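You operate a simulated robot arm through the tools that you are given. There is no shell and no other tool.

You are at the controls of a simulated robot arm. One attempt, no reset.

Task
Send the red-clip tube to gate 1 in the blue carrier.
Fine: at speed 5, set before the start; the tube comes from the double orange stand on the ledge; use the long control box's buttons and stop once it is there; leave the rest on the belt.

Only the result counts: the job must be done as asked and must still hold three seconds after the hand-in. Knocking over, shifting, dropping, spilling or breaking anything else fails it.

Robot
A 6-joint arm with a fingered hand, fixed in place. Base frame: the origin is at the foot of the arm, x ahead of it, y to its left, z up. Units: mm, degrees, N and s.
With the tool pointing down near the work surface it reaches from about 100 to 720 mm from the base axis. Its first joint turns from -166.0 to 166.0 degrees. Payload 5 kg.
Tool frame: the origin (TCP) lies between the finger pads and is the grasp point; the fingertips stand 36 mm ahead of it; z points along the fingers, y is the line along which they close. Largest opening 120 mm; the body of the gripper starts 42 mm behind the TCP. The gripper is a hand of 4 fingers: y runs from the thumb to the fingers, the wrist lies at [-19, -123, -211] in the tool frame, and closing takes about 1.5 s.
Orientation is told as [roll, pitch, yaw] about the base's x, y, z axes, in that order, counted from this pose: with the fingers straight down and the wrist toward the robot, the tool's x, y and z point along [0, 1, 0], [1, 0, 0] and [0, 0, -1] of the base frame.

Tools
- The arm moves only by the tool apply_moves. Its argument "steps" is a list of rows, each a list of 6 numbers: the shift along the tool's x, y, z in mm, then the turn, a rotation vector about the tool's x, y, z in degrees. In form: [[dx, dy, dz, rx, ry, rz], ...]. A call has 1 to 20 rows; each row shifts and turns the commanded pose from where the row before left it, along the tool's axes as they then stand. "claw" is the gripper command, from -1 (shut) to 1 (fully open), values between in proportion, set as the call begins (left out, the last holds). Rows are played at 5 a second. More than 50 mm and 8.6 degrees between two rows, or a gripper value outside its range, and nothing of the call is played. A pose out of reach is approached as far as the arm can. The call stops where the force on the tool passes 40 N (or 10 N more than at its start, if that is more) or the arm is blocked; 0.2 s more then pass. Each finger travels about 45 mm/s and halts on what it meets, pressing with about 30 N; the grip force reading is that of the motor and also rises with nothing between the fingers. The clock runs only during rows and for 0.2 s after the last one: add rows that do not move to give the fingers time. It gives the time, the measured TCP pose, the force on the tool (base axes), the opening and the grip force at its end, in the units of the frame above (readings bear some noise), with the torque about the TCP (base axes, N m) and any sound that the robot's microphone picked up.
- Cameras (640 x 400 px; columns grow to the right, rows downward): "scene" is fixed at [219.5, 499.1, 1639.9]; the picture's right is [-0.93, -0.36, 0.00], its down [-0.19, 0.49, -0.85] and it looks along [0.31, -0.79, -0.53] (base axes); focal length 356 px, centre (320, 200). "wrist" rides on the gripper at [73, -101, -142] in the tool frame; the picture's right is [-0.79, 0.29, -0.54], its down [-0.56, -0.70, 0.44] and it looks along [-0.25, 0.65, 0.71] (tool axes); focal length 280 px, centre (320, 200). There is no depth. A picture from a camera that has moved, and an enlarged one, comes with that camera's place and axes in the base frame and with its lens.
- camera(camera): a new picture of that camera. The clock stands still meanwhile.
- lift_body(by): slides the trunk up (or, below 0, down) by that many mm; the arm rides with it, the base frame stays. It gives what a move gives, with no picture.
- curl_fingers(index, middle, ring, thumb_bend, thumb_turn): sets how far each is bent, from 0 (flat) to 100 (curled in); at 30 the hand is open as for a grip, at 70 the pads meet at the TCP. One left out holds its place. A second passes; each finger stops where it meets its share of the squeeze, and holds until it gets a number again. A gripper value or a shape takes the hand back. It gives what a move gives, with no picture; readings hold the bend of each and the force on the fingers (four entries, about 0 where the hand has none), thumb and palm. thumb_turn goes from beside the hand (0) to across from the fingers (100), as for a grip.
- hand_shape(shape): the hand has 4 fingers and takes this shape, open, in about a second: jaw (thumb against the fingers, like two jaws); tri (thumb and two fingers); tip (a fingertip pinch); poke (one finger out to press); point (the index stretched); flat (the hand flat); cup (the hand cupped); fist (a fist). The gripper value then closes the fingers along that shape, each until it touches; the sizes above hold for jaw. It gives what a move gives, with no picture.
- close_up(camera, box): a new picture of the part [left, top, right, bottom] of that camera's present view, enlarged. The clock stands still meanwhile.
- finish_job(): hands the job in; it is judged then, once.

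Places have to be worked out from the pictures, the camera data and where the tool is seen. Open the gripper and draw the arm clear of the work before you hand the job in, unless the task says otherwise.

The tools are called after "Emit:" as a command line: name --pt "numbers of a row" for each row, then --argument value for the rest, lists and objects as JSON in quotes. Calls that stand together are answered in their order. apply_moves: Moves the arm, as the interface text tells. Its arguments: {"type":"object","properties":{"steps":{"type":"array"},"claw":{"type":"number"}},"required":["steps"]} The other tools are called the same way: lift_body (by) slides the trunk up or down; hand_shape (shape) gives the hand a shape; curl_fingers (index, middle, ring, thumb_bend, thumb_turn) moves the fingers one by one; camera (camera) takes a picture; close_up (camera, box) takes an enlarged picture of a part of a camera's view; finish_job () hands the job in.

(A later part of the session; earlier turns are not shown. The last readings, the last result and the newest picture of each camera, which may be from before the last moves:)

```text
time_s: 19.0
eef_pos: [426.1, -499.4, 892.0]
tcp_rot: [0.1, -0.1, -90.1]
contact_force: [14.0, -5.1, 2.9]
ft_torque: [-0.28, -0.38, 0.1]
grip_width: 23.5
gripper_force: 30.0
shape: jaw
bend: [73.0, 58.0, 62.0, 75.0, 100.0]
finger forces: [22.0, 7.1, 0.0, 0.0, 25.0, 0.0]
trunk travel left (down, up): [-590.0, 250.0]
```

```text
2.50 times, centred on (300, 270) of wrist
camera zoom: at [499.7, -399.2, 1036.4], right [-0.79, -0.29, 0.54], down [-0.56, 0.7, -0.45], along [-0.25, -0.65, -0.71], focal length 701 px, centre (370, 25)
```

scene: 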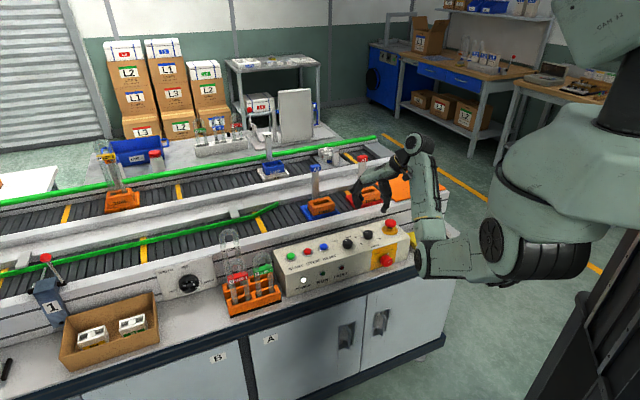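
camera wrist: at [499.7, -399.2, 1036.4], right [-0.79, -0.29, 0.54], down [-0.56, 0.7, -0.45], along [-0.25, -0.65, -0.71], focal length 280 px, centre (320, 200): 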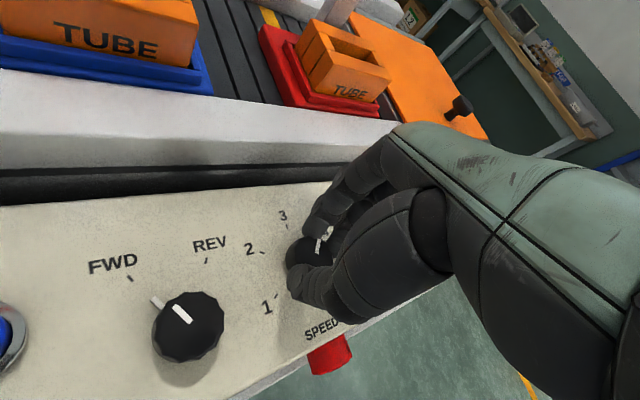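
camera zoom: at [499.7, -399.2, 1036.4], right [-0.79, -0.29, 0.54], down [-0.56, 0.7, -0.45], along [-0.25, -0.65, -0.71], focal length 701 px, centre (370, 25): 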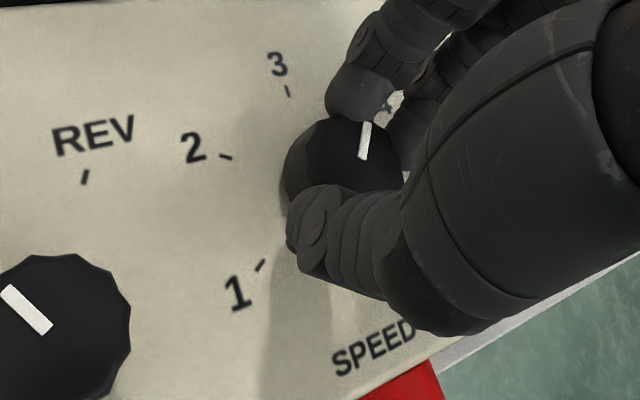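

The pointer is now between 3 and 4. I ease the side load by about 1.5 mm and turn 36° more.

Emit:
apply_moves --pt "1.5 0.5 0 0 0 0" --pt "0 0 0 0 0 6" --pt "0 0 0 0 0 6" --pt "0 0 0 0 0 6" --pt "0 0 0 0 0 6" --pt "0 0 0 0 0 6" --pt "0 0 0 0 0 6" --pt "0 0 0 0 0 0"

Emit:
camera --camera "scene"

Emit:
camera --camera "wrist"

```text
time_s: 20.8
eef_pos: [429.3, -502.2, 893.4]
tcp_rot: [0.1, 0.0, -126.0]
contact_force: [16.1, -3.6, 5.8]
ft_torque: [-0.13, -0.36, 0.06]
grip_width: 23.3
gripper_force: 30.0
shape: jaw
bend: [73.0, 59.0, 62.0, 75.0, 100.0]
finger forces: [18.4, 6.0, 0.1, 0.1, 30.8, 0.0]
trunk travel left (down, up): [-590.0, 250.0]
```

```text
taken
```

scene: 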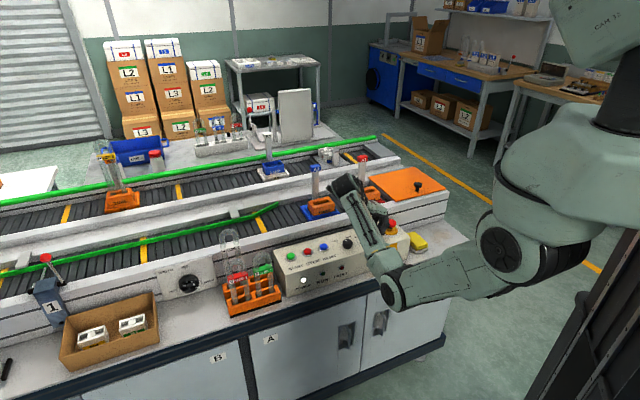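

```text
taken
camera wrist: at [546.7, -462.6, 1036.5], right [-0.81, 0.23, 0.54], down [-0.04, 0.9, -0.44], along [-0.59, -0.38, -0.71], focal length 280 px, centre (320, 200)
```

wrist: 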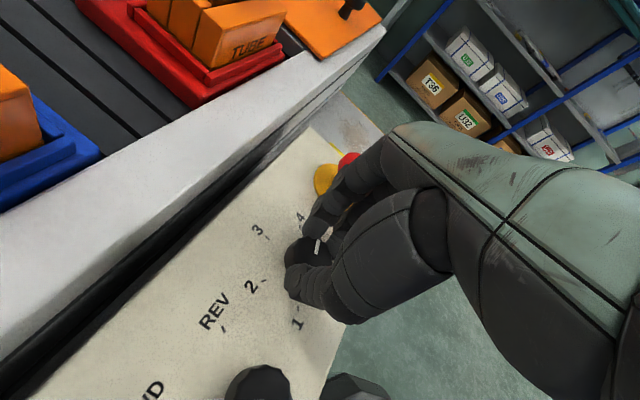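

The knob is now near 4 with the grip still sound. I relieve the load a little and carry on clockwise another 36°.

Emit:
apply_moves --pt "1.6 -1.2 0 0 0 0" --pt "0 0 0 0 0 6" --pt "0 0 0 0 0 6" --pt "0 0 0 0 0 6" --pt "0 0 0 0 0 6" --pt "0 0 0 0 0 6" --pt "0 0 0 0 0 6" --pt "0 0 0 0 0 0"

Emit:
camera --camera "scene"

Emit:
close_up --camera "wrist" --box '[210, 150, 410, 340]'

```text
time_s: 22.1
eef_pos: [433.8, -510.7, 890.6]
tcp_rot: [0.7, 0.0, -153.4]
contact_force: [-4.6, 17.4, 30.3]
ft_torque: [0.63, 0.33, -0.11]
grip_width: 25.8
gripper_force: 30.0
shape: jaw
bend: [74.0, 56.0, 62.0, 75.0, 100.0]
finger forces: [11.0, 17.9, 0.0, 0.0, 35.6, 0.0]
out of reach, approached as far as the arm can: row 5, 6
trunk travel left (down, up): [-590.0, 250.0]
stopped in row 6: the force on the tool passed its limit at 45 N (the readings are from after the stop); the commanded pose is now the measured one
```

```text
taken
```

scene: 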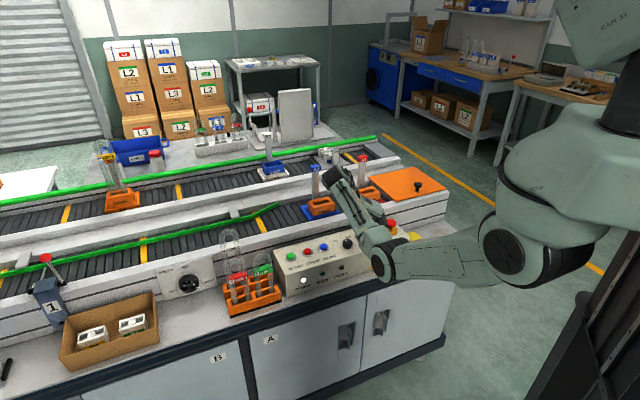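

```text
2.11 times, centred on (310, 245) of wrist
camera zoom: at [555.5, -529.8, 1034.5], right [-0.61, 0.58, 0.53], down [0.38, 0.81, -0.45], along [-0.69, -0.07, -0.72], focal length 590 px, centre (341, 105)
```

zoom: 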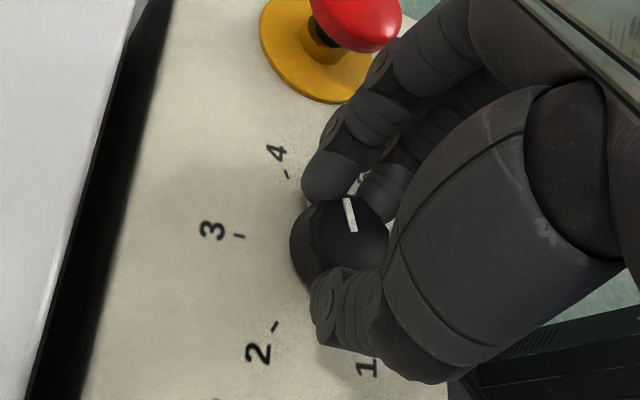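

At yaw -153 the arm hits a limit, and the pointer sits a little past 4. The fingers point towards the E-stop here, so I open only slightly and go straight up.

Emit:
apply_moves --pt "0 0 0 0 0 0" --pt "0 0 0 0 0 0" --pt "0 0 0 0 0 0" --pt "0 0 0 0 0 0" --claw -0.25

Emit:
camera --camera "wrist"

Emit:
close_up --camera "scene" --box '[340, 180, 430, 270]'

```text
time_s: 23.1
eef_pos: [433.0, -514.0, 885.3]
tcp_rot: [0.2, 0.0, -153.5]
contact_force: [-0.4, 0.8, 0.5]
ft_torque: [0.02, -0.02, 0.01]
grip_width: 44.8
gripper_force: 0.0
shape: jaw
bend: [74.0, 50.0, 48.0, 73.0, 100.0]
finger forces: [0.0, 0.1, 0.0, 0.1, 0.0, 0.0]
trunk travel left (down, up): [-590.0, 250.0]
```

```text
taken
camera wrist: at [555.8, -533.6, 1028.3], right [-0.61, 0.58, 0.54], down [0.38, 0.81, -0.45], along [-0.69, -0.07, -0.72], focal length 280 px, centre (320, 200)
```

wrist: 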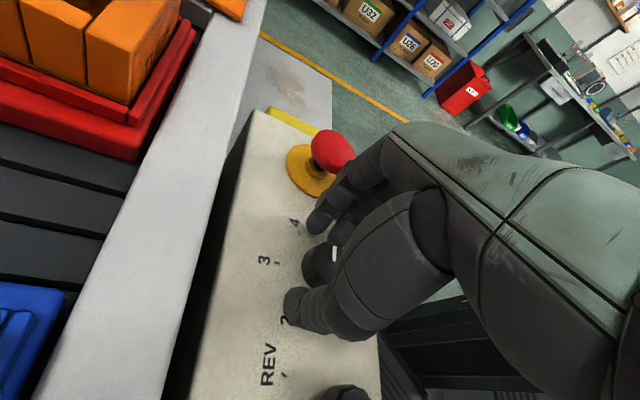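

```text
4.44 times, centred on (385, 225) of scene
camera zoom: at [219.5, 499.1, 1639.9], right [-0.93, -0.36, 0.0], down [-0.19, 0.49, -0.85], along [0.31, -0.79, -0.53], focal length 1580 px, centre (31, 89)
```

zoom: 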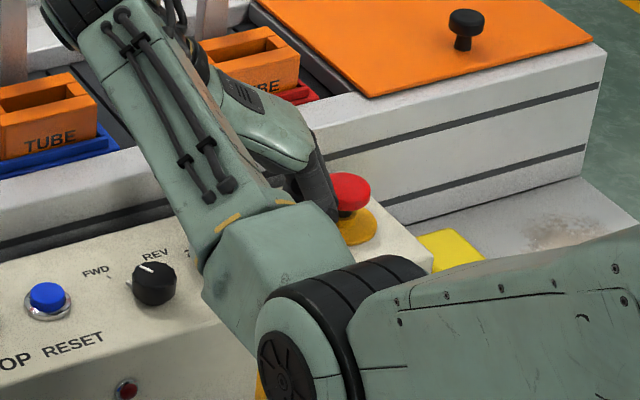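

The hand has let go with almost no load. I raise it straight up, clear of the E-stop, and then look at the pointer.

Emit:
apply_moves --pt "0 0 -15 0 0 0" --pt "0 0 -25 0 0 0" --pt "0 0 -25 0 0 0" --pt "0 0 -25 0 0 0" --pt "0 0 0 0 0 0"

Emit:
camera --camera "wrist"

Emit:
camera --camera "scene"

```text
time_s: 24.3
eef_pos: [450.0, -554.6, 943.4]
tcp_rot: [0.4, 0.0, -153.3]
contact_force: [-0.2, 1.4, 0.1]
ft_torque: [-0.02, -0.02, -0.04]
grip_width: 44.6
gripper_force: 0.0
shape: jaw
bend: [74.0, 50.0, 48.0, 73.0, 100.0]
finger forces: [0.0, 0.0, 0.0, 0.0, 0.1, 0.0]
out of reach, approached as far as the arm can: row 1, 2, 3, 4
trunk travel left (down, up): [-590.0, 250.0]
```

```text
taken
camera wrist: at [572.5, -574.5, 1086.8], right [-0.61, 0.58, 0.54], down [0.38, 0.81, -0.45], along [-0.69, -0.07, -0.72], focal length 280 px, centre (320, 200)
```

wrist: 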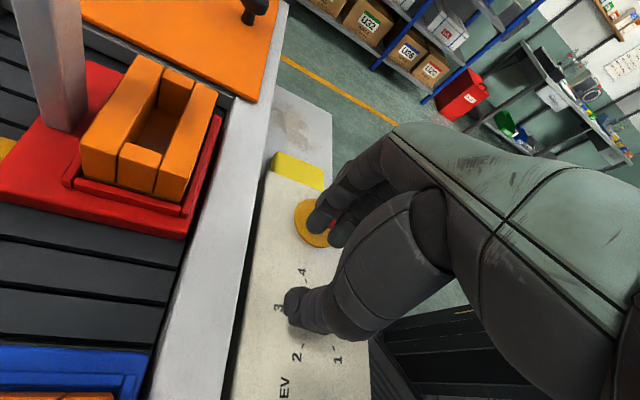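

```text
taken
```

scene: 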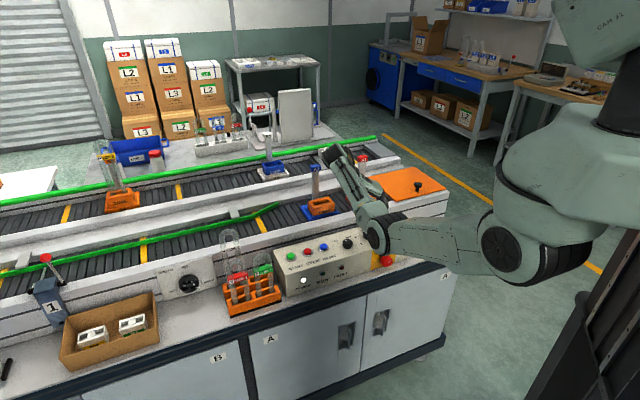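

The rise also drifted about 40 mm away from the robot, because this wrist angle is at the arm's limit; the loads stayed near zero. I turn the hand back towards yaw -45, where the arm has freedom.

Emit:
apply_moves --pt "0 0 0 0 0 -7.5" --pt "0 0 0 0 0 -7.5" --pt "0 0 0 0 0 -7.5" --pt "0 0 0 0 0 -7.5" --pt "0 0 0 0 0 0"

Emit:
apply_moves --pt "0 0 -20 0 0 -7.5" --pt "0 0 -20 0 0 -7.5" --pt "0 0 -20 0 0 -7.5" --pt "0 0 0 0 0 -7.5" --pt "0 0 0 0 0 -7.5" --pt "0 0 0 0 0 -7.5" --pt "0 0 0 0 0 -7.5" --pt "0 0 0 0 0 -7.5" --pt "0 0 0 0 0 -7.5" --pt "0 0 0 0 0 -7.5" --pt "0 0 0 0 0 0"

Emit:
camera --camera "wrist"

Emit:
close_up --camera "scene" --box '[328, 200, 448, 275]'

```text
time_s: 25.5
eef_pos: [451.2, -554.9, 943.9]
tcp_rot: [0.3, -0.1, -123.4]
contact_force: [0.4, 0.7, -1.1]
ft_torque: [0.0, 0.02, -0.01]
grip_width: 44.6
gripper_force: 0.1
shape: jaw
bend: [74.0, 50.0, 48.0, 73.0, 100.0]
finger forces: [0.0, 0.0, 0.1, 0.0, 0.0, 0.0]
trunk travel left (down, up): [-590.0, 250.0]
```

```text
time_s: 27.9
eef_pos: [450.0, -553.4, 1003.2]
tcp_rot: [-0.1, -0.3, -48.4]
contact_force: [0.5, 0.4, 0.3]
ft_torque: [0.0, -0.01, 0.02]
grip_width: 44.8
gripper_force: 0.1
shape: jaw
bend: [74.0, 50.0, 48.0, 73.0, 100.0]
finger forces: [0.0, 0.0, 0.1, 0.1, 0.0, 0.0]
trunk travel left (down, up): [-590.0, 250.0]
```

```text
taken
camera wrist: at [436.2, -428.3, 1145.5], right [-0.4, -0.74, 0.54], down [-0.88, 0.15, -0.45], along [0.25, -0.66, -0.71], focal length 280 px, centre (320, 200)
```

wrist: 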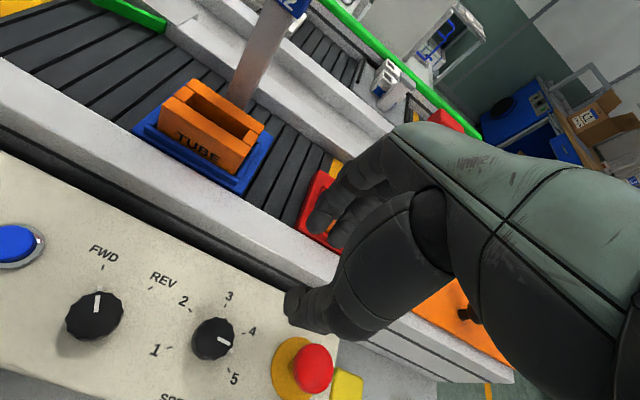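

```text
5.33 times, centred on (388, 238) of scene
camera zoom: at [219.5, 499.1, 1639.9], right [-0.93, -0.36, 0.0], down [-0.19, 0.49, -0.85], along [0.31, -0.79, -0.53], focal length 1896 px, centre (-43, 0)
```

zoom: 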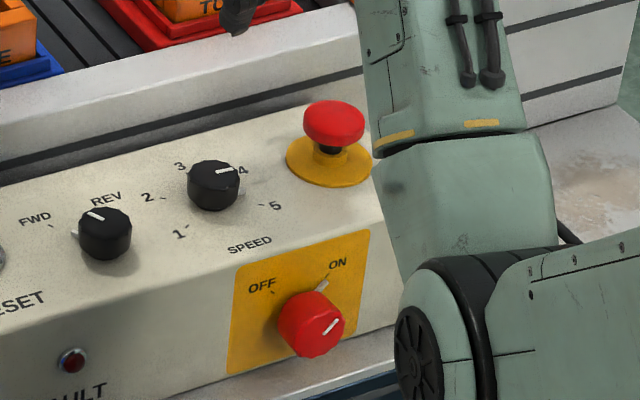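

The E-stop is untouched and the other knob still reads FWD. I enlarge the speed knob to read its pointer.

Emit:
close_up --camera "wrist" --box '[140, 260, 300, 400]'

```text
2.86 times, centred on (220, 330) of wrist
camera zoom: at [436.2, -428.3, 1145.5], right [-0.4, -0.74, 0.54], down [-0.88, 0.15, -0.45], along [0.25, -0.66, -0.71], focal length 801 px, centre (606, -171)
```

zoom: 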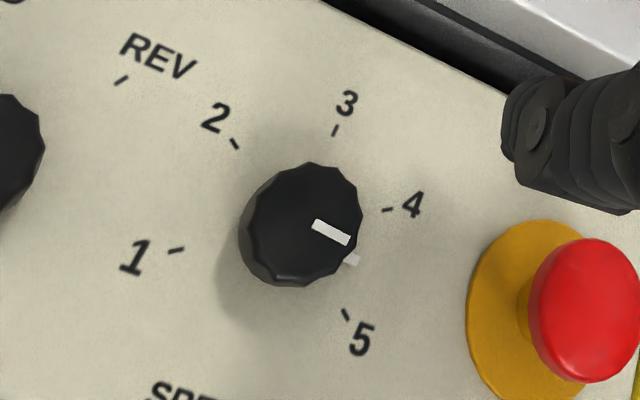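

The pointer is halfway between 4 and 5, so it turned 150° without slipping and has 30° to go. I reopen to about 66 mm, go back over the axis (425.5, -502.5), turn to yaw -30 and descend.

Emit:
apply_moves --pt "8 -27 0 0 0 0" --pt "7.5 -27 0 0 0 0" --pt "0 0 0 0 0 -6.1" --pt "0 0 0 0 0 -6.1" --pt "0 0 0 0 0 -6.2" --pt "0 0 30 0 0 0" --pt "0 0 30 0 0 0" --pt "0 0 25 0 0 0" --pt "0 0 12 0 0 0" --pt "0 0 0 0 0 0" --claw 0.1

Emit:
close_up --camera "scene" --box '[340, 180, 430, 270]'

Emit:
camera --camera "wrist"

```text
time_s: 30.1
eef_pos: [424.7, -503.6, 905.4]
tcp_rot: [-0.2, -0.2, -30.1]
contact_force: [0.0, 0.4, -0.2]
ft_torque: [-0.01, 0.01, 0.0]
grip_width: 65.7
gripper_force: 0.1
shape: jaw
bend: [74.0, 43.0, 40.0, 68.0, 100.0]
finger forces: [0.0, 0.0, 0.0, 0.0, 0.0, 0.0]
trunk travel left (down, up): [-590.0, 250.0]
```

```text
4.44 times, centred on (385, 225) of scene
camera zoom: at [219.5, 499.1, 1639.9], right [-0.93, -0.36, 0.0], down [-0.19, 0.49, -0.85], along [0.31, -0.79, -0.53], focal length 1580 px, centre (31, 89)
```

zoom: 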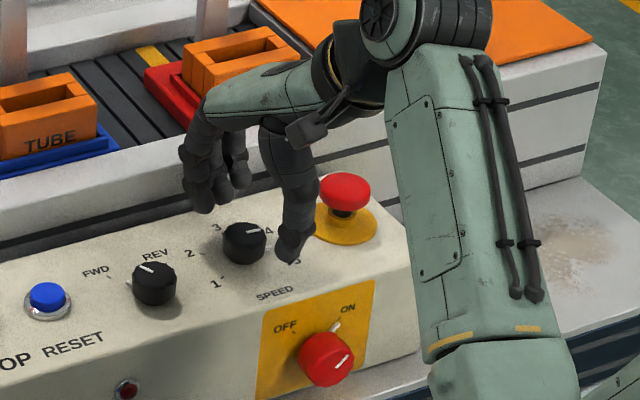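

```text
taken
camera wrist: at [373.8, -389.7, 1047.4], right [-0.15, -0.82, 0.55], down [-0.89, -0.14, -0.45], along [0.44, -0.55, -0.71], focal length 280 px, centre (320, 200)
```

wrist: 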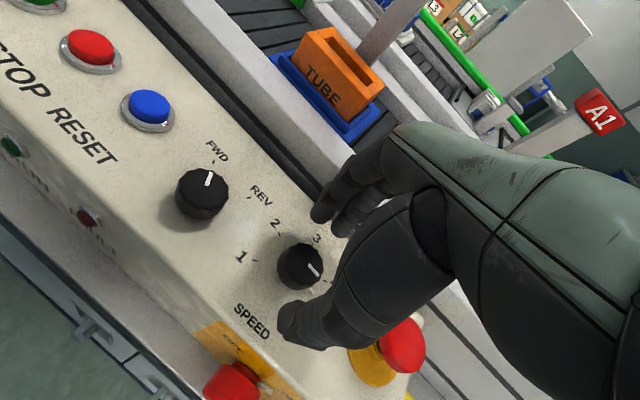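

The fingers straddle the knob again, clear of everything else. I go 10 mm lower, close, and turn 30°.

Emit:
apply_moves --pt "0 0 5 0 0 0" --pt "0 0 5 0 0 0" --pt "0 0 0 0 0 0"

Emit:
apply_moves --pt "0 0 0 0 0 0" --pt "0 0 0 0 0 0" --pt "0 0 0 0 0 0" --pt "0 0 0 0 0 0" --pt "0 0 0 0 0 0" --pt "0 0 0 0 0 0" --claw -1

Emit:
close_up --camera "wrist" --box '[200, 170, 400, 340]'

```text
time_s: 30.9
eef_pos: [426.3, -501.6, 896.5]
tcp_rot: [-0.1, -0.3, -30.2]
contact_force: [-0.1, 0.7, -0.7]
ft_torque: [-0.03, 0.0, 0.03]
grip_width: 65.8
gripper_force: 0.0
shape: jaw
bend: [74.0, 43.0, 40.0, 68.0, 100.0]
finger forces: [0.1, 0.0, 0.0, 0.1, 0.0, 0.0]
trunk travel left (down, up): [-590.0, 250.0]
```

```text
time_s: 32.3
eef_pos: [425.3, -501.9, 896.0]
tcp_rot: [-0.2, -0.2, -30.1]
contact_force: [-2.2, 2.8, 1.5]
ft_torque: [0.05, 0.11, -0.03]
grip_width: 22.8
gripper_force: 30.0
shape: jaw
bend: [73.0, 59.0, 63.0, 74.0, 100.0]
finger forces: [14.0, 7.5, 0.0, 0.0, 24.3, 0.0]
trunk travel left (down, up): [-590.0, 250.0]
```

```text
2.35 times, centred on (300, 255) of wrist
camera zoom: at [374.1, -388.1, 1038.3], right [-0.15, -0.82, 0.55], down [-0.89, -0.14, -0.45], along [0.44, -0.55, -0.71], focal length 660 px, centre (367, 71)
```

zoom: 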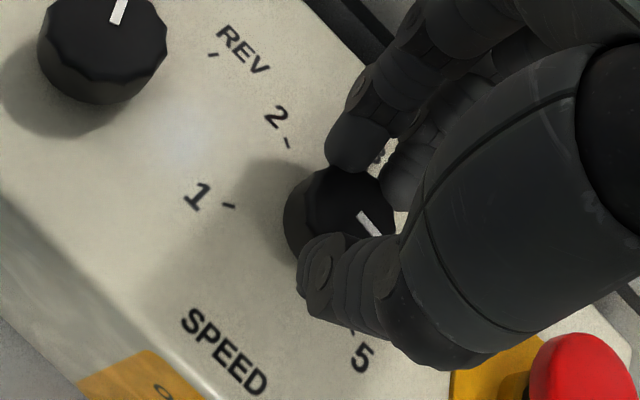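

The knob is gripped again with balanced forces. I turn the last 30° clockwise.

Emit:
apply_moves --pt "0 0 0 0 0 6" --pt "0 0 0 0 0 6" --pt "0 0 0 0 0 6" --pt "0 0 0 0 0 6" --pt "0 0 0 0 0 6" --pt "0 0 0 0 0 0"

Emit:
close_up --camera "wrist" --box '[200, 170, 400, 340]'

```text
time_s: 33.7
eef_pos: [426.9, -501.4, 896.7]
tcp_rot: [0.0, -0.3, -60.1]
contact_force: [5.3, 3.9, -1.7]
ft_torque: [0.16, -0.18, 0.12]
grip_width: 22.7
gripper_force: 29.7
shape: jaw
bend: [73.0, 59.0, 63.0, 74.0, 100.0]
finger forces: [15.7, 7.0, 0.0, 0.0, 20.0, 0.1]
trunk travel left (down, up): [-590.0, 250.0]
```

```text
2.35 times, centred on (300, 255) of wrist
camera zoom: at [438.7, -377.1, 1039.1], right [-0.54, -0.64, 0.54], down [-0.83, 0.33, -0.45], along [0.11, -0.7, -0.71], focal length 660 px, centre (367, 71)
```

zoom: 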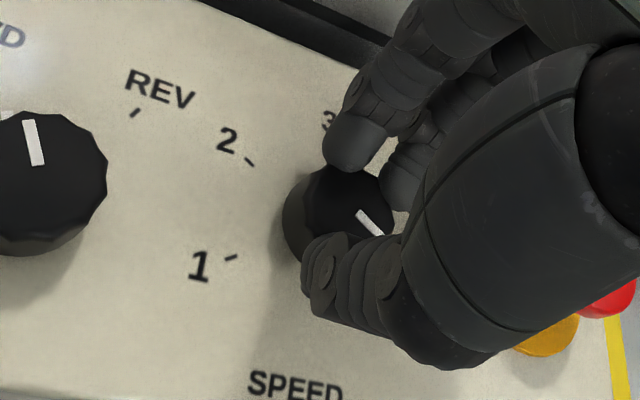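

Turned 30° with low load. I open to 66 mm, rise straight up, and read the pointer.

Emit:
apply_moves --pt "0 0 0 0 0 0" --pt "0 0 0 0 0 0" --pt "0 0 0 0 0 0" --pt "0 0 0 0 0 0" --pt "0 0 0 0 0 0" --pt "0 0 -15 0 0 0" --pt "0 0 -30 0 0 0" --pt "0 0 -30 0 0 0" --pt "0 0 0 0 0 0" --claw 0.1

Emit:
camera --camera "wrist"

Emit:
close_up --camera "scene" --box '[340, 205, 430, 270]'

```text
time_s: 35.7
eef_pos: [422.6, -503.8, 972.5]
tcp_rot: [0.1, -0.3, -60.1]
contact_force: [-0.2, 0.0, -0.4]
ft_torque: [0.01, 0.05, -0.04]
grip_width: 65.5
gripper_force: 0.1
shape: jaw
bend: [74.0, 43.0, 40.0, 68.0, 100.0]
finger forces: [0.1, 0.1, 0.0, 0.0, 0.0, 0.0]
trunk travel left (down, up): [-590.0, 250.0]
```

```text
taken
camera wrist: at [435.4, -379.3, 1114.4], right [-0.54, -0.64, 0.54], down [-0.83, 0.33, -0.45], along [0.11, -0.7, -0.71], focal length 280 px, centre (320, 200)
```

wrist: 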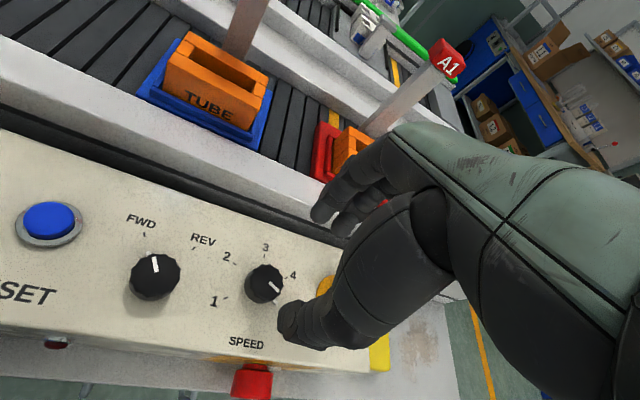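

```text
6.15 times, centred on (385, 238) of scene
camera zoom: at [219.5, 499.1, 1639.9], right [-0.93, -0.36, 0.0], down [-0.19, 0.49, -0.85], along [0.31, -0.79, -0.53], focal length 2188 px, centre (-80, -31)
```

zoom: 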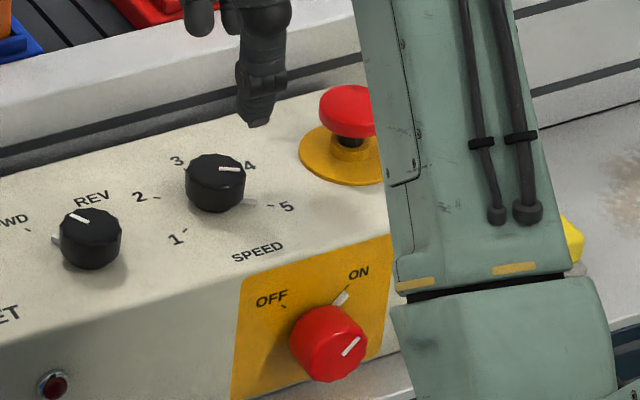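

The tab appears to point towards 5 now. I enlarge the wrist view to confirm the angle.

Emit:
close_up --camera "wrist" --box '[200, 230, 320, 350]'

Emit:
apply_moves --pt "0 35 -5 0 0 0" --pt "0 35 -5 0 0 0" --pt "0 0 0 0 0 0"

Emit:
close_up --camera "wrist" --box '[180, 250, 340, 400]'

```text
3.33 times, centred on (260, 290) of wrist
camera zoom: at [435.4, -379.3, 1114.4], right [-0.54, -0.64, 0.54], down [-0.83, 0.33, -0.45], along [0.11, -0.7, -0.71], focal length 935 px, centre (520, -100)
```

zoom: 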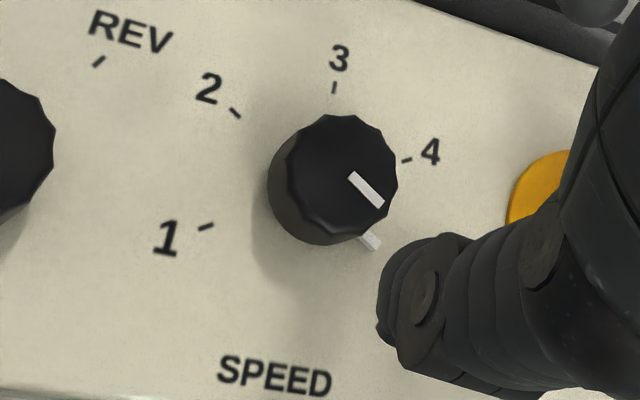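

```text
time_s: 36.5
eef_pos: [458.0, -564.2, 983.8]
tcp_rot: [-0.1, -0.3, -60.0]
contact_force: [-0.1, 0.1, -0.2]
ft_torque: [0.0, -0.01, 0.02]
grip_width: 65.8
gripper_force: 0.1
shape: jaw
bend: [74.0, 43.0, 40.0, 68.0, 100.0]
finger forces: [0.0, 0.0, 0.0, 0.0, 0.0, 0.1]
trunk travel left (down, up): [-590.0, 250.0]
```

```text
2.67 times, centred on (260, 325) of wrist
camera zoom: at [470.8, -440.2, 1126.2], right [-0.54, -0.64, 0.54], down [-0.83, 0.32, -0.45], along [0.11, -0.7, -0.71], focal length 748 px, centre (480, -133)
```

zoom: 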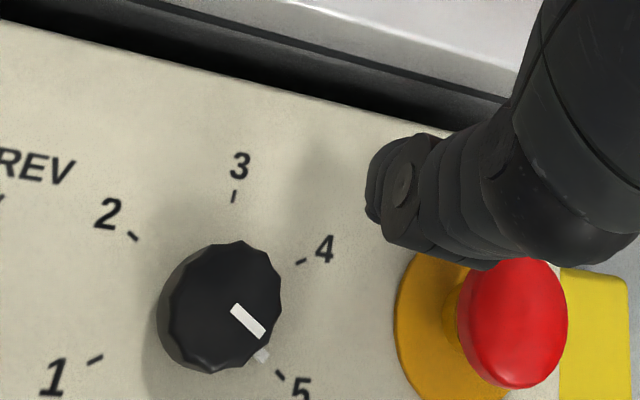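

The pointer now sits on the 5 tick (within about 2°), with direction still FWD. Next I raise the hand and travel to the left, above and beside the double orange stand, to measure the tubes.

Emit:
apply_moves --pt "0 0 -40 0 0 -7.5" --pt "0 0 -40 0 0 -7.5" --pt "0 0 -36 0 0 0" --pt "47 -10 0 0 0 0" --pt "47 -10 0 0 0 0" --pt "47 -10 0 0 0 0" --pt "47 -10 0 0 0 0" --pt "47 -10 0 0 0 0" --pt "47 -11 0 0 0 0" --pt "47 -11 0 0 0 0" --pt "48 -11 0 0 0 0" --pt "0 0 0 0 0 0"

Emit:
camera --camera "scene"

Emit:
camera --camera "wrist"

```text
time_s: 39.1
eef_pos: [666.8, -242.8, 1099.0]
tcp_rot: [0.0, -0.3, -45.2]
contact_force: [-0.5, -0.1, -0.2]
ft_torque: [0.01, -0.02, 0.04]
grip_width: 65.9
gripper_force: 0.0
shape: jaw
bend: [74.0, 43.0, 40.0, 68.0, 100.0]
finger forces: [0.0, 0.1, 0.1, 0.0, 0.0, 0.0]
trunk travel left (down, up): [-590.0, 250.0]
```

```text
taken
```

scene: 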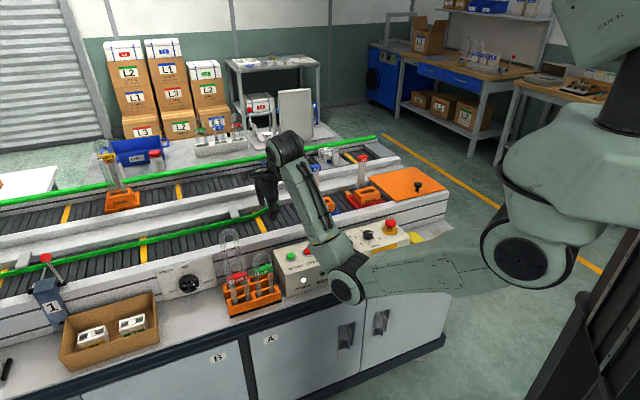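

```text
taken
camera wrist: at [646.4, -118.3, 1240.8], right [-0.36, -0.76, 0.54], down [-0.89, 0.1, -0.45], along [0.29, -0.64, -0.71], focal length 280 px, centre (320, 200)
```

wrist: 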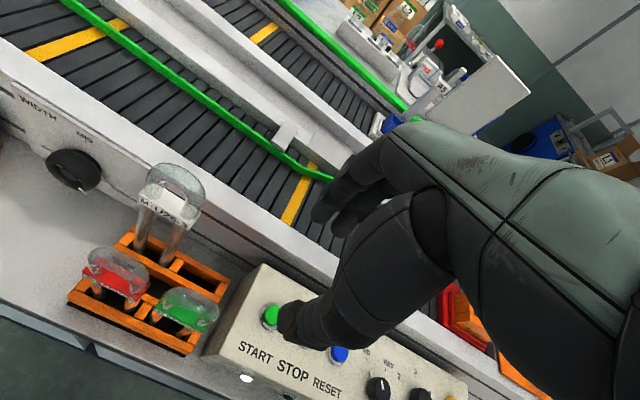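

The stand with red and green tubes in front and the taller U26-3 behind is in clear view. I enlarge it, and also the guide rail and the width dial.

Emit:
close_up --camera "wrist" --box '[56, 150, 248, 370]'

Emit:
close_up --camera "wrist" --box '[0, 0, 340, 212]'

Emit:
close_up --camera "scene" --box '[200, 215, 290, 325]'

```text
1.82 times, centred on (152, 260) of wrist
camera zoom: at [646.4, -118.3, 1240.8], right [-0.36, -0.76, 0.54], down [-0.89, 0.1, -0.45], along [0.29, -0.64, -0.71], focal length 510 px, centre (626, 91)
```

zoom: 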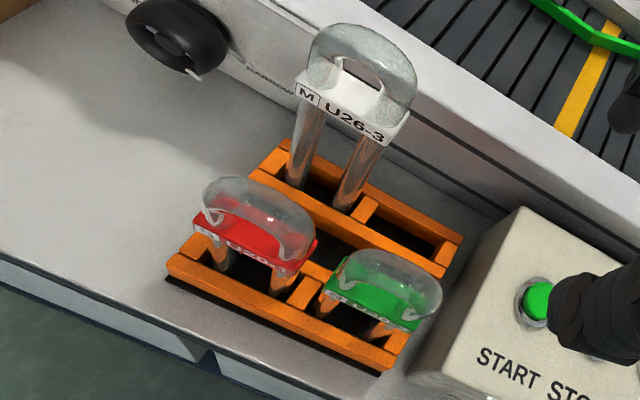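

```text
1.88 times, centred on (170, 106) of wrist
camera zoom: at [646.4, -118.3, 1240.8], right [-0.36, -0.76, 0.54], down [-0.89, 0.1, -0.45], along [0.29, -0.64, -0.71], focal length 528 px, centre (602, 377)
```

zoom: 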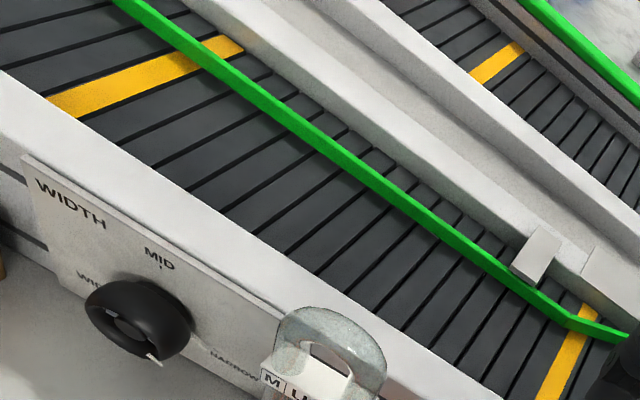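

```text
3.64 times, centred on (245, 270) of scene
camera zoom: at [219.5, 499.1, 1639.9], right [-0.93, -0.36, 0.0], down [-0.19, 0.49, -0.85], along [0.31, -0.79, -0.53], focal length 1293 px, centre (593, -54)
```

zoom: 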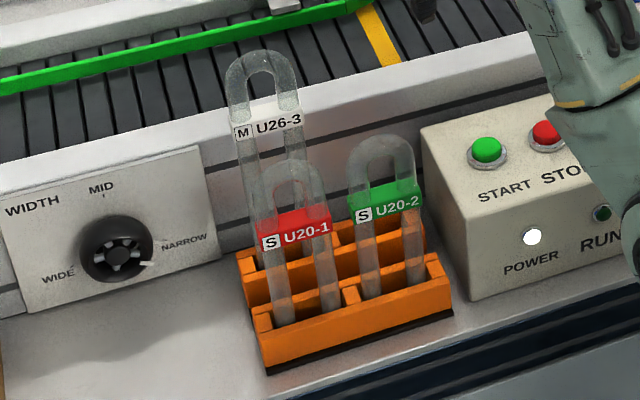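

I enlarge the guide rail where it crosses a yellow strip to judge the gap left for the carrier.

Emit:
close_up --camera "wrist" --box '[20, 0, 148, 80]'

Emit:
close_up --camera "wrist" --box '[240, 100, 368, 230]'

Emit:
close_up --camera "wrist" --box '[90, 230, 190, 340]'

```text
5.00 times, centred on (84, 40) of wrist
camera zoom: at [646.4, -118.3, 1240.8], right [-0.36, -0.76, 0.54], down [-0.89, 0.1, -0.45], along [0.29, -0.64, -0.71], focal length 1402 px, centre (1500, 1000)
```

zoom: 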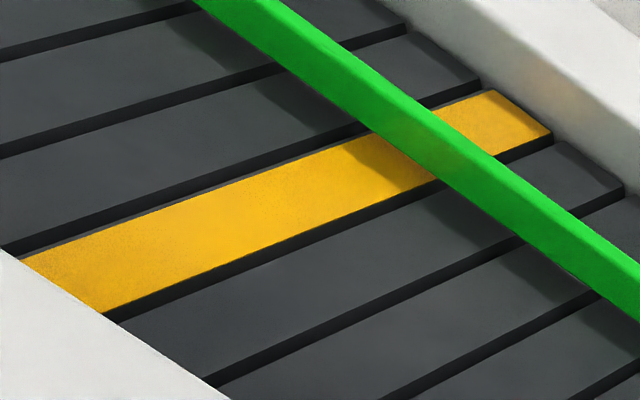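

```text
3.08 times, centred on (304, 165) of wrist
camera zoom: at [646.4, -118.3, 1240.8], right [-0.36, -0.76, 0.54], down [-0.89, 0.1, -0.45], along [0.29, -0.64, -0.71], focal length 863 px, centre (369, 308)
```

zoom: 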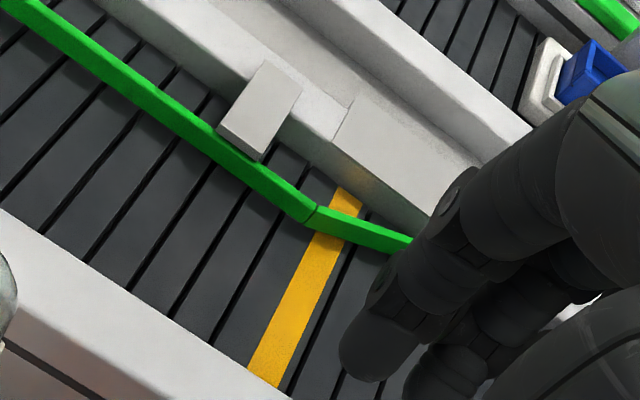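

```text
3.64 times, centred on (140, 285) of wrist
camera zoom: at [646.4, -118.3, 1240.8], right [-0.36, -0.76, 0.54], down [-0.89, 0.1, -0.45], along [0.29, -0.64, -0.71], focal length 1020 px, centre (974, -109)
```

zoom: 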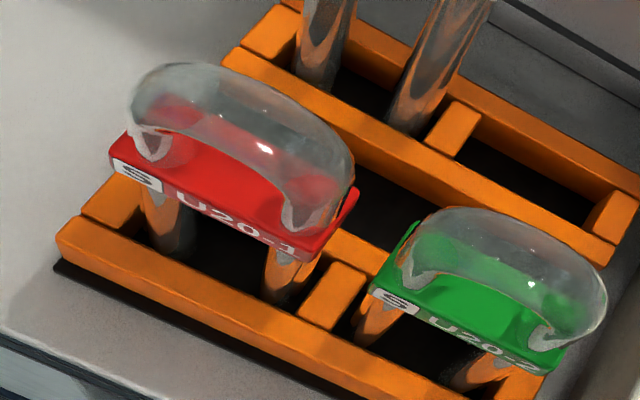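

The red tube stands about 60 mm in front of U26-3 and 80 mm from the green one. Before the pick I want the lane gap at the guide and the carrier's exact geometry, so I go back over A2 (well above its tall mast) for a second viewpoint.

Emit:
apply_moves --pt "-30 25 -5 0 0 0" --pt "-30 25 -5 0 0 0" --pt "-30 25 -5 0 0 0" --pt "-30 25 -5 0 0 0" --pt "-30 25 0 0 0 0" --pt "-30 25 0 0 0 0" --pt "-30 25 0 0 0 0" --pt "-20 15 0 0 0 0" --pt "0 0 0 0 0 0"

Emit:
camera --camera "wrist"

Emit:
close_up --camera "wrist" --box '[0, 100, 240, 330]'

```text
time_s: 41.1
eef_pos: [641.2, -536.3, 1118.1]
tcp_rot: [-0.1, -0.5, -45.1]
contact_force: [0.5, 0.6, 0.2]
ft_torque: [0.0, -0.02, 0.03]
grip_width: 65.6
gripper_force: 0.1
shape: jaw
bend: [74.0, 43.0, 40.0, 68.0, 100.0]
finger forces: [0.1, 0.0, 0.1, 0.0, 0.1, 0.0]
trunk travel left (down, up): [-590.0, 250.0]
```

```text
taken
camera wrist: at [620.7, -412.9, 1260.4], right [-0.36, -0.76, 0.55], down [-0.89, 0.1, -0.45], along [0.29, -0.64, -0.71], focal length 280 px, centre (320, 200)
```

wrist: 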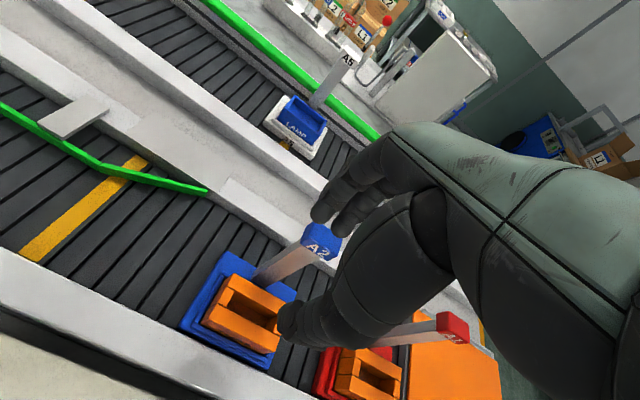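

```text
1.74 times, centred on (120, 215) of wrist
camera zoom: at [620.7, -412.9, 1260.4], right [-0.36, -0.76, 0.55], down [-0.89, 0.1, -0.45], along [0.29, -0.64, -0.71], focal length 488 px, centre (668, 174)
```

zoom: 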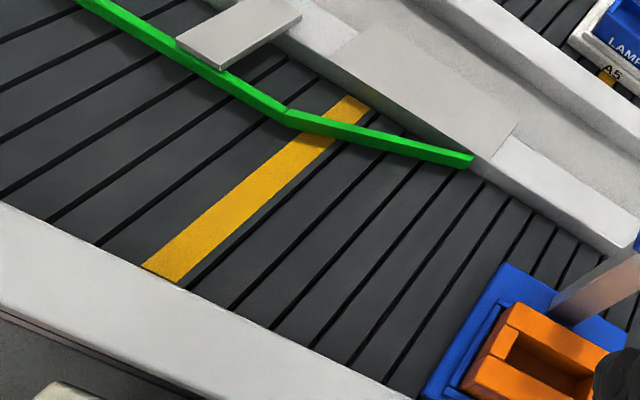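

I enlarge the guide bend and the carrier separately for measuring.

Emit:
close_up --camera "wrist" --box '[0, 80, 220, 280]'

Emit:
close_up --camera "wrist" --box '[170, 235, 320, 385]'

```text
2.00 times, centred on (110, 180) of wrist
camera zoom: at [620.7, -412.9, 1260.4], right [-0.36, -0.76, 0.55], down [-0.89, 0.1, -0.45], along [0.29, -0.64, -0.71], focal length 561 px, centre (740, 240)
```

zoom: 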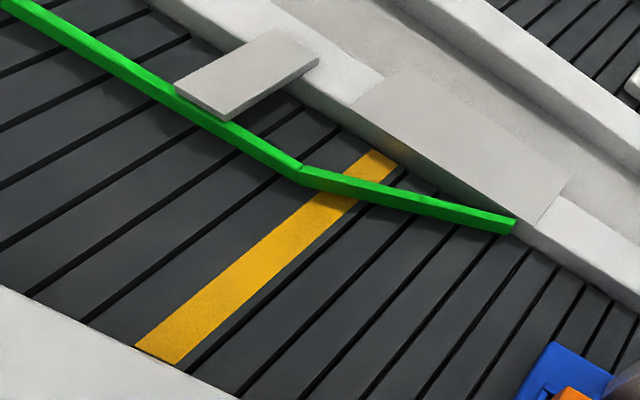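

```text
2.67 times, centred on (245, 310) of wrist
camera zoom: at [620.7, -412.9, 1260.4], right [-0.36, -0.76, 0.55], down [-0.89, 0.1, -0.45], along [0.29, -0.64, -0.71], focal length 748 px, centre (520, -93)
```

zoom: 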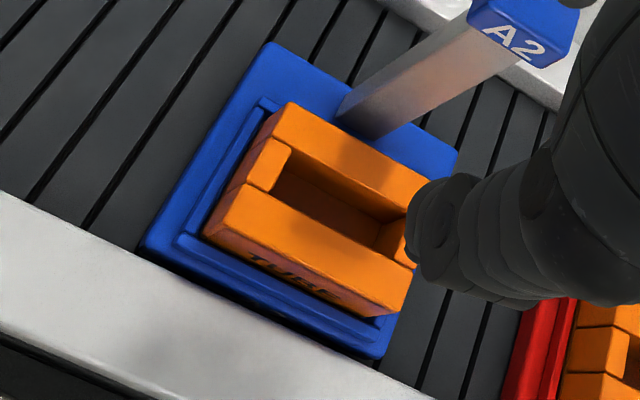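

From the two viewpoints the belt is at z≈861, and the lane between wall and guide is about 120 mm against a carrier base of about 109 mm. So the width setting is fine as it is. I shift slightly to see the whole holder.

Emit:
apply_moves --pt "-25 18 0 0 0 0" --pt "-20 0 0 0 0 0" --pt "0 0 0 0 0 0"

Emit:
camera --camera "wrist"

Emit:
close_up --camera "wrist" --box '[110, 220, 270, 390]'

```text
time_s: 41.9
eef_pos: [621.5, -579.3, 1118.3]
tcp_rot: [-0.2, -0.2, -45.0]
contact_force: [-0.2, 0.2, 0.3]
ft_torque: [-0.02, 0.01, 0.01]
grip_width: 65.5
gripper_force: 0.1
shape: jaw
bend: [74.0, 43.0, 40.0, 68.0, 100.0]
finger forces: [0.0, 0.1, 0.0, 0.0, 0.1, 0.0]
trunk travel left (down, up): [-590.0, 250.0]
```

```text
taken
camera wrist: at [601.5, -455.8, 1260.3], right [-0.36, -0.76, 0.54], down [-0.89, 0.1, -0.45], along [0.29, -0.64, -0.71], focal length 280 px, centre (320, 200)
```

wrist: 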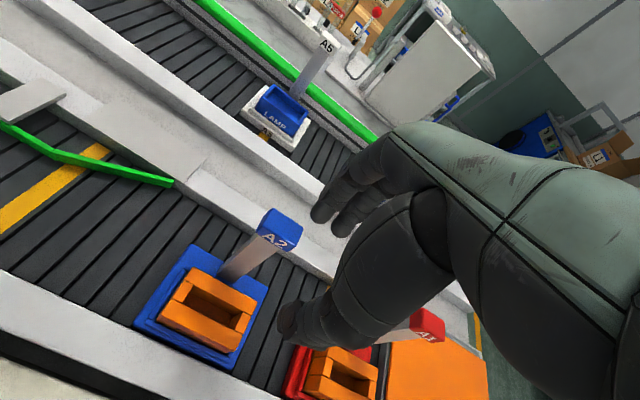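

```text
2.35 times, centred on (190, 305) of wrist
camera zoom: at [601.5, -455.8, 1260.3], right [-0.36, -0.76, 0.54], down [-0.89, 0.1, -0.45], along [0.29, -0.64, -0.71], focal length 660 px, centre (626, -47)
```

zoom: 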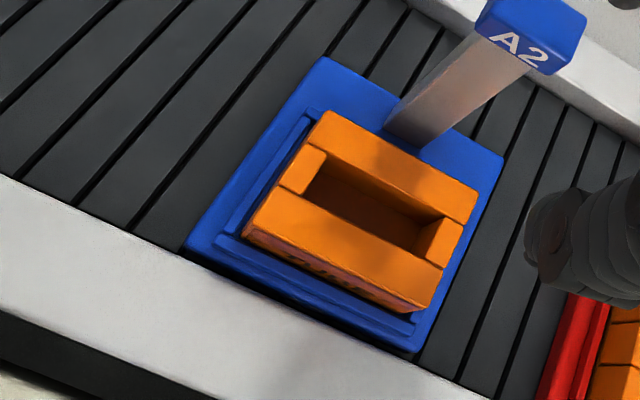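

A clean view of the whole blue carrier. I zoom tighter on the holder for its slot edges.

Emit:
close_up --camera "wrist" --box '[150, 255, 262, 360]'

Emit:
close_up --camera "scene" --box '[296, 150, 350, 225]'

```text
3.81 times, centred on (206, 308) of wrist
camera zoom: at [601.5, -455.8, 1260.3], right [-0.36, -0.76, 0.54], down [-0.89, 0.1, -0.45], along [0.29, -0.64, -0.71], focal length 1068 px, centre (754, -210)
```

zoom: 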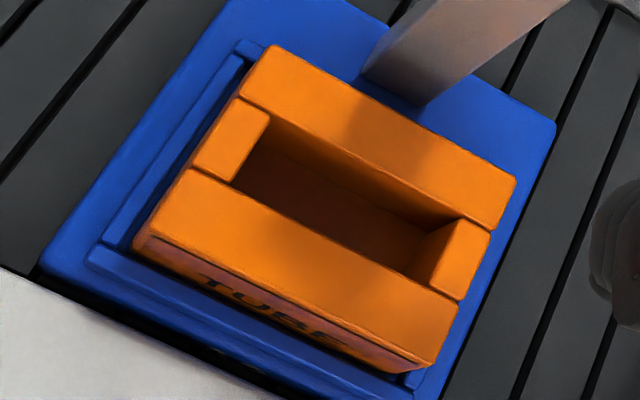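

```text
5.33 times, centred on (323, 188) of scene
camera zoom: at [219.5, 499.1, 1639.9], right [-0.93, -0.36, 0.0], down [-0.19, 0.49, -0.85], along [0.31, -0.79, -0.53], focal length 1896 px, centre (304, 267)
```

zoom: 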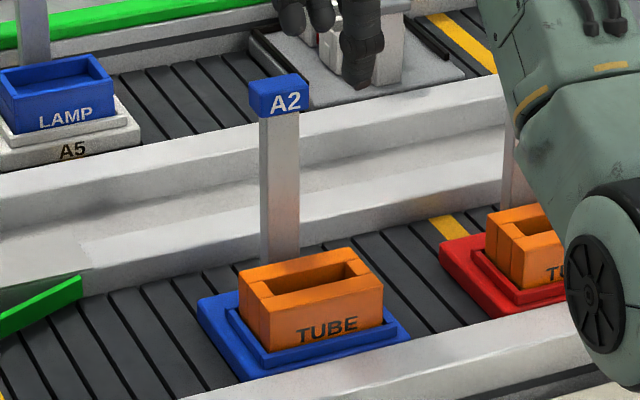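

The slot measures roughly 65 × 23 mm, centred near b=48, n=836 (bench axes) with its rim at z≈913. The mast stands 48 mm behind it, so the fingers must not sit behind the tube. I plan to pinch one outer leg with thumb and index at an angle, so I move back above the stand and look at the tip shape.

Emit:
apply_moves --pt "36 -25 0 0 0 0" --pt "36 -25 0 0 0 0" --pt "36 -25 0 0 0 0" --pt "36 -25 0 0 0 0" --pt "36 -25 0 0 0 0" --pt "36 -25 0 0 0 0" --pt "36 -25 0 0 0 0" --pt "36 -25 0 0 0 0" --pt "36 -25 0 0 0 0" --pt "35 -23 0 0 0 0" --pt "0 0 0 0 0 0"

Emit:
apply_moves --pt "0 0 0 0 0 -7.5" --pt "0 0 0 0 0 -7.5" --pt "0 0 0 0 0 -7.5" --pt "0 0 0 0 0 -7.5" --pt "0 0 0 0 0 -7.5" --pt "0 0 0 0 0 -7.5" --pt "0 0 0 0 0 0"

Emit:
hand_shape --shape "tip"

Emit:
camera --camera "scene"

Emit:
camera --camera "wrist"

```text
time_s: 44.3
eef_pos: [704.7, -150.7, 1114.6]
tcp_rot: [0.0, -0.5, -45.2]
contact_force: [-0.5, -1.2, -0.3]
ft_torque: [0.05, 0.01, 0.02]
grip_width: 65.8
gripper_force: 0.0
shape: jaw
bend: [74.0, 43.0, 40.0, 68.0, 100.0]
finger forces: [0.1, 0.0, 0.0, 0.0, 0.1, 0.1]
out of reach, approached as far as the arm can: row 10
trunk travel left (down, up): [-590.0, 250.0]
```

```text
time_s: 45.9
eef_pos: [701.0, -149.0, 1115.5]
tcp_rot: [-0.2, -0.2, 0.1]
contact_force: [-0.1, 0.1, -0.4]
ft_torque: [-0.04, -0.02, 0.03]
grip_width: 65.7
gripper_force: 0.0
shape: jaw
bend: [74.0, 43.0, 40.0, 68.0, 100.0]
finger forces: [0.1, 0.0, 0.0, 0.0, 0.1, 0.0]
trunk travel left (down, up): [-590.0, 250.0]
```

```text
time_s: 46.8
eef_pos: [701.9, -148.5, 1114.0]
tcp_rot: [-0.3, -0.2, -0.1]
contact_force: [-0.1, 0.2, 0.2]
ft_torque: [0.04, 0.02, -0.02]
grip_width: 119.7
gripper_force: 0.1
shape: tip
bend: [30.0, 98.0, 99.0, 30.0, 98.0]
finger forces: [0.1, 0.0, 0.0, 0.0, 0.0, 0.1]
trunk travel left (down, up): [-590.0, 250.0]
```

```text
taken
```

scene: 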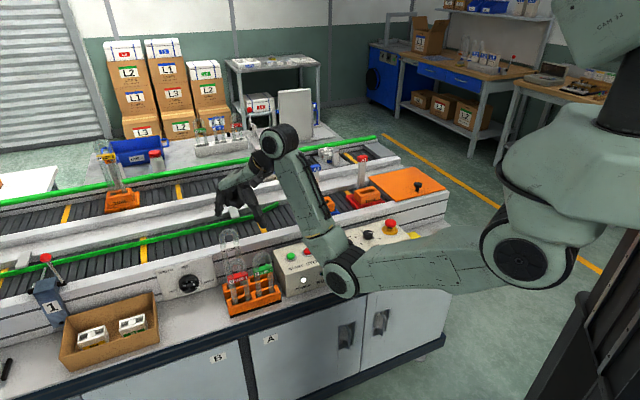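

```text
taken
camera wrist: at [600.8, -76.4, 1256.2], right [0.29, -0.79, 0.55], down [-0.7, -0.56, -0.44], along [0.66, -0.26, -0.71], focal length 280 px, centre (320, 200)
```

wrist: 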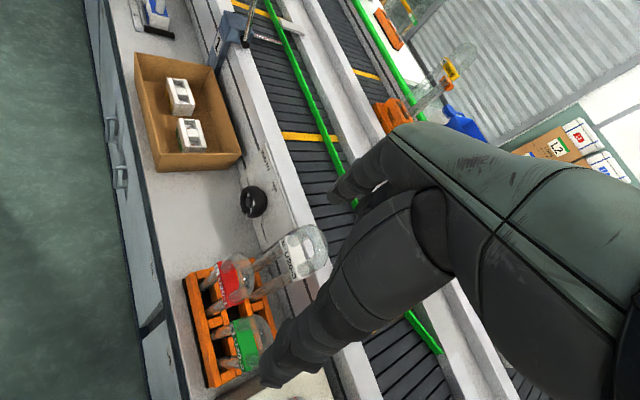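

Emit:
close_up --camera "scene" --box '[200, 110, 320, 240]'

Emit:
close_up --camera "wrist" --box '[240, 120, 460, 400]'

```text
3.08 times, centred on (260, 175) of scene
camera zoom: at [219.5, 499.1, 1639.9], right [-0.93, -0.36, 0.0], down [-0.19, 0.49, -0.85], along [0.31, -0.79, -0.53], focal length 1094 px, centre (505, 277)
```

zoom: 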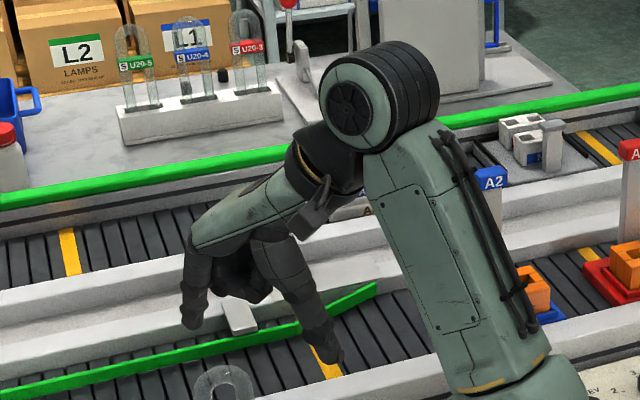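

```text
1.43 times, centred on (350, 260) of wrist
camera zoom: at [600.8, -76.4, 1256.2], right [0.29, -0.79, 0.55], down [-0.7, -0.56, -0.44], along [0.66, -0.26, -0.71], focal length 401 px, centre (277, 114)
```

zoom: 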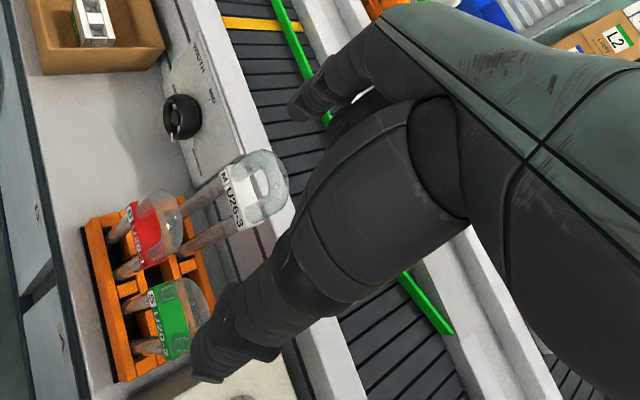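

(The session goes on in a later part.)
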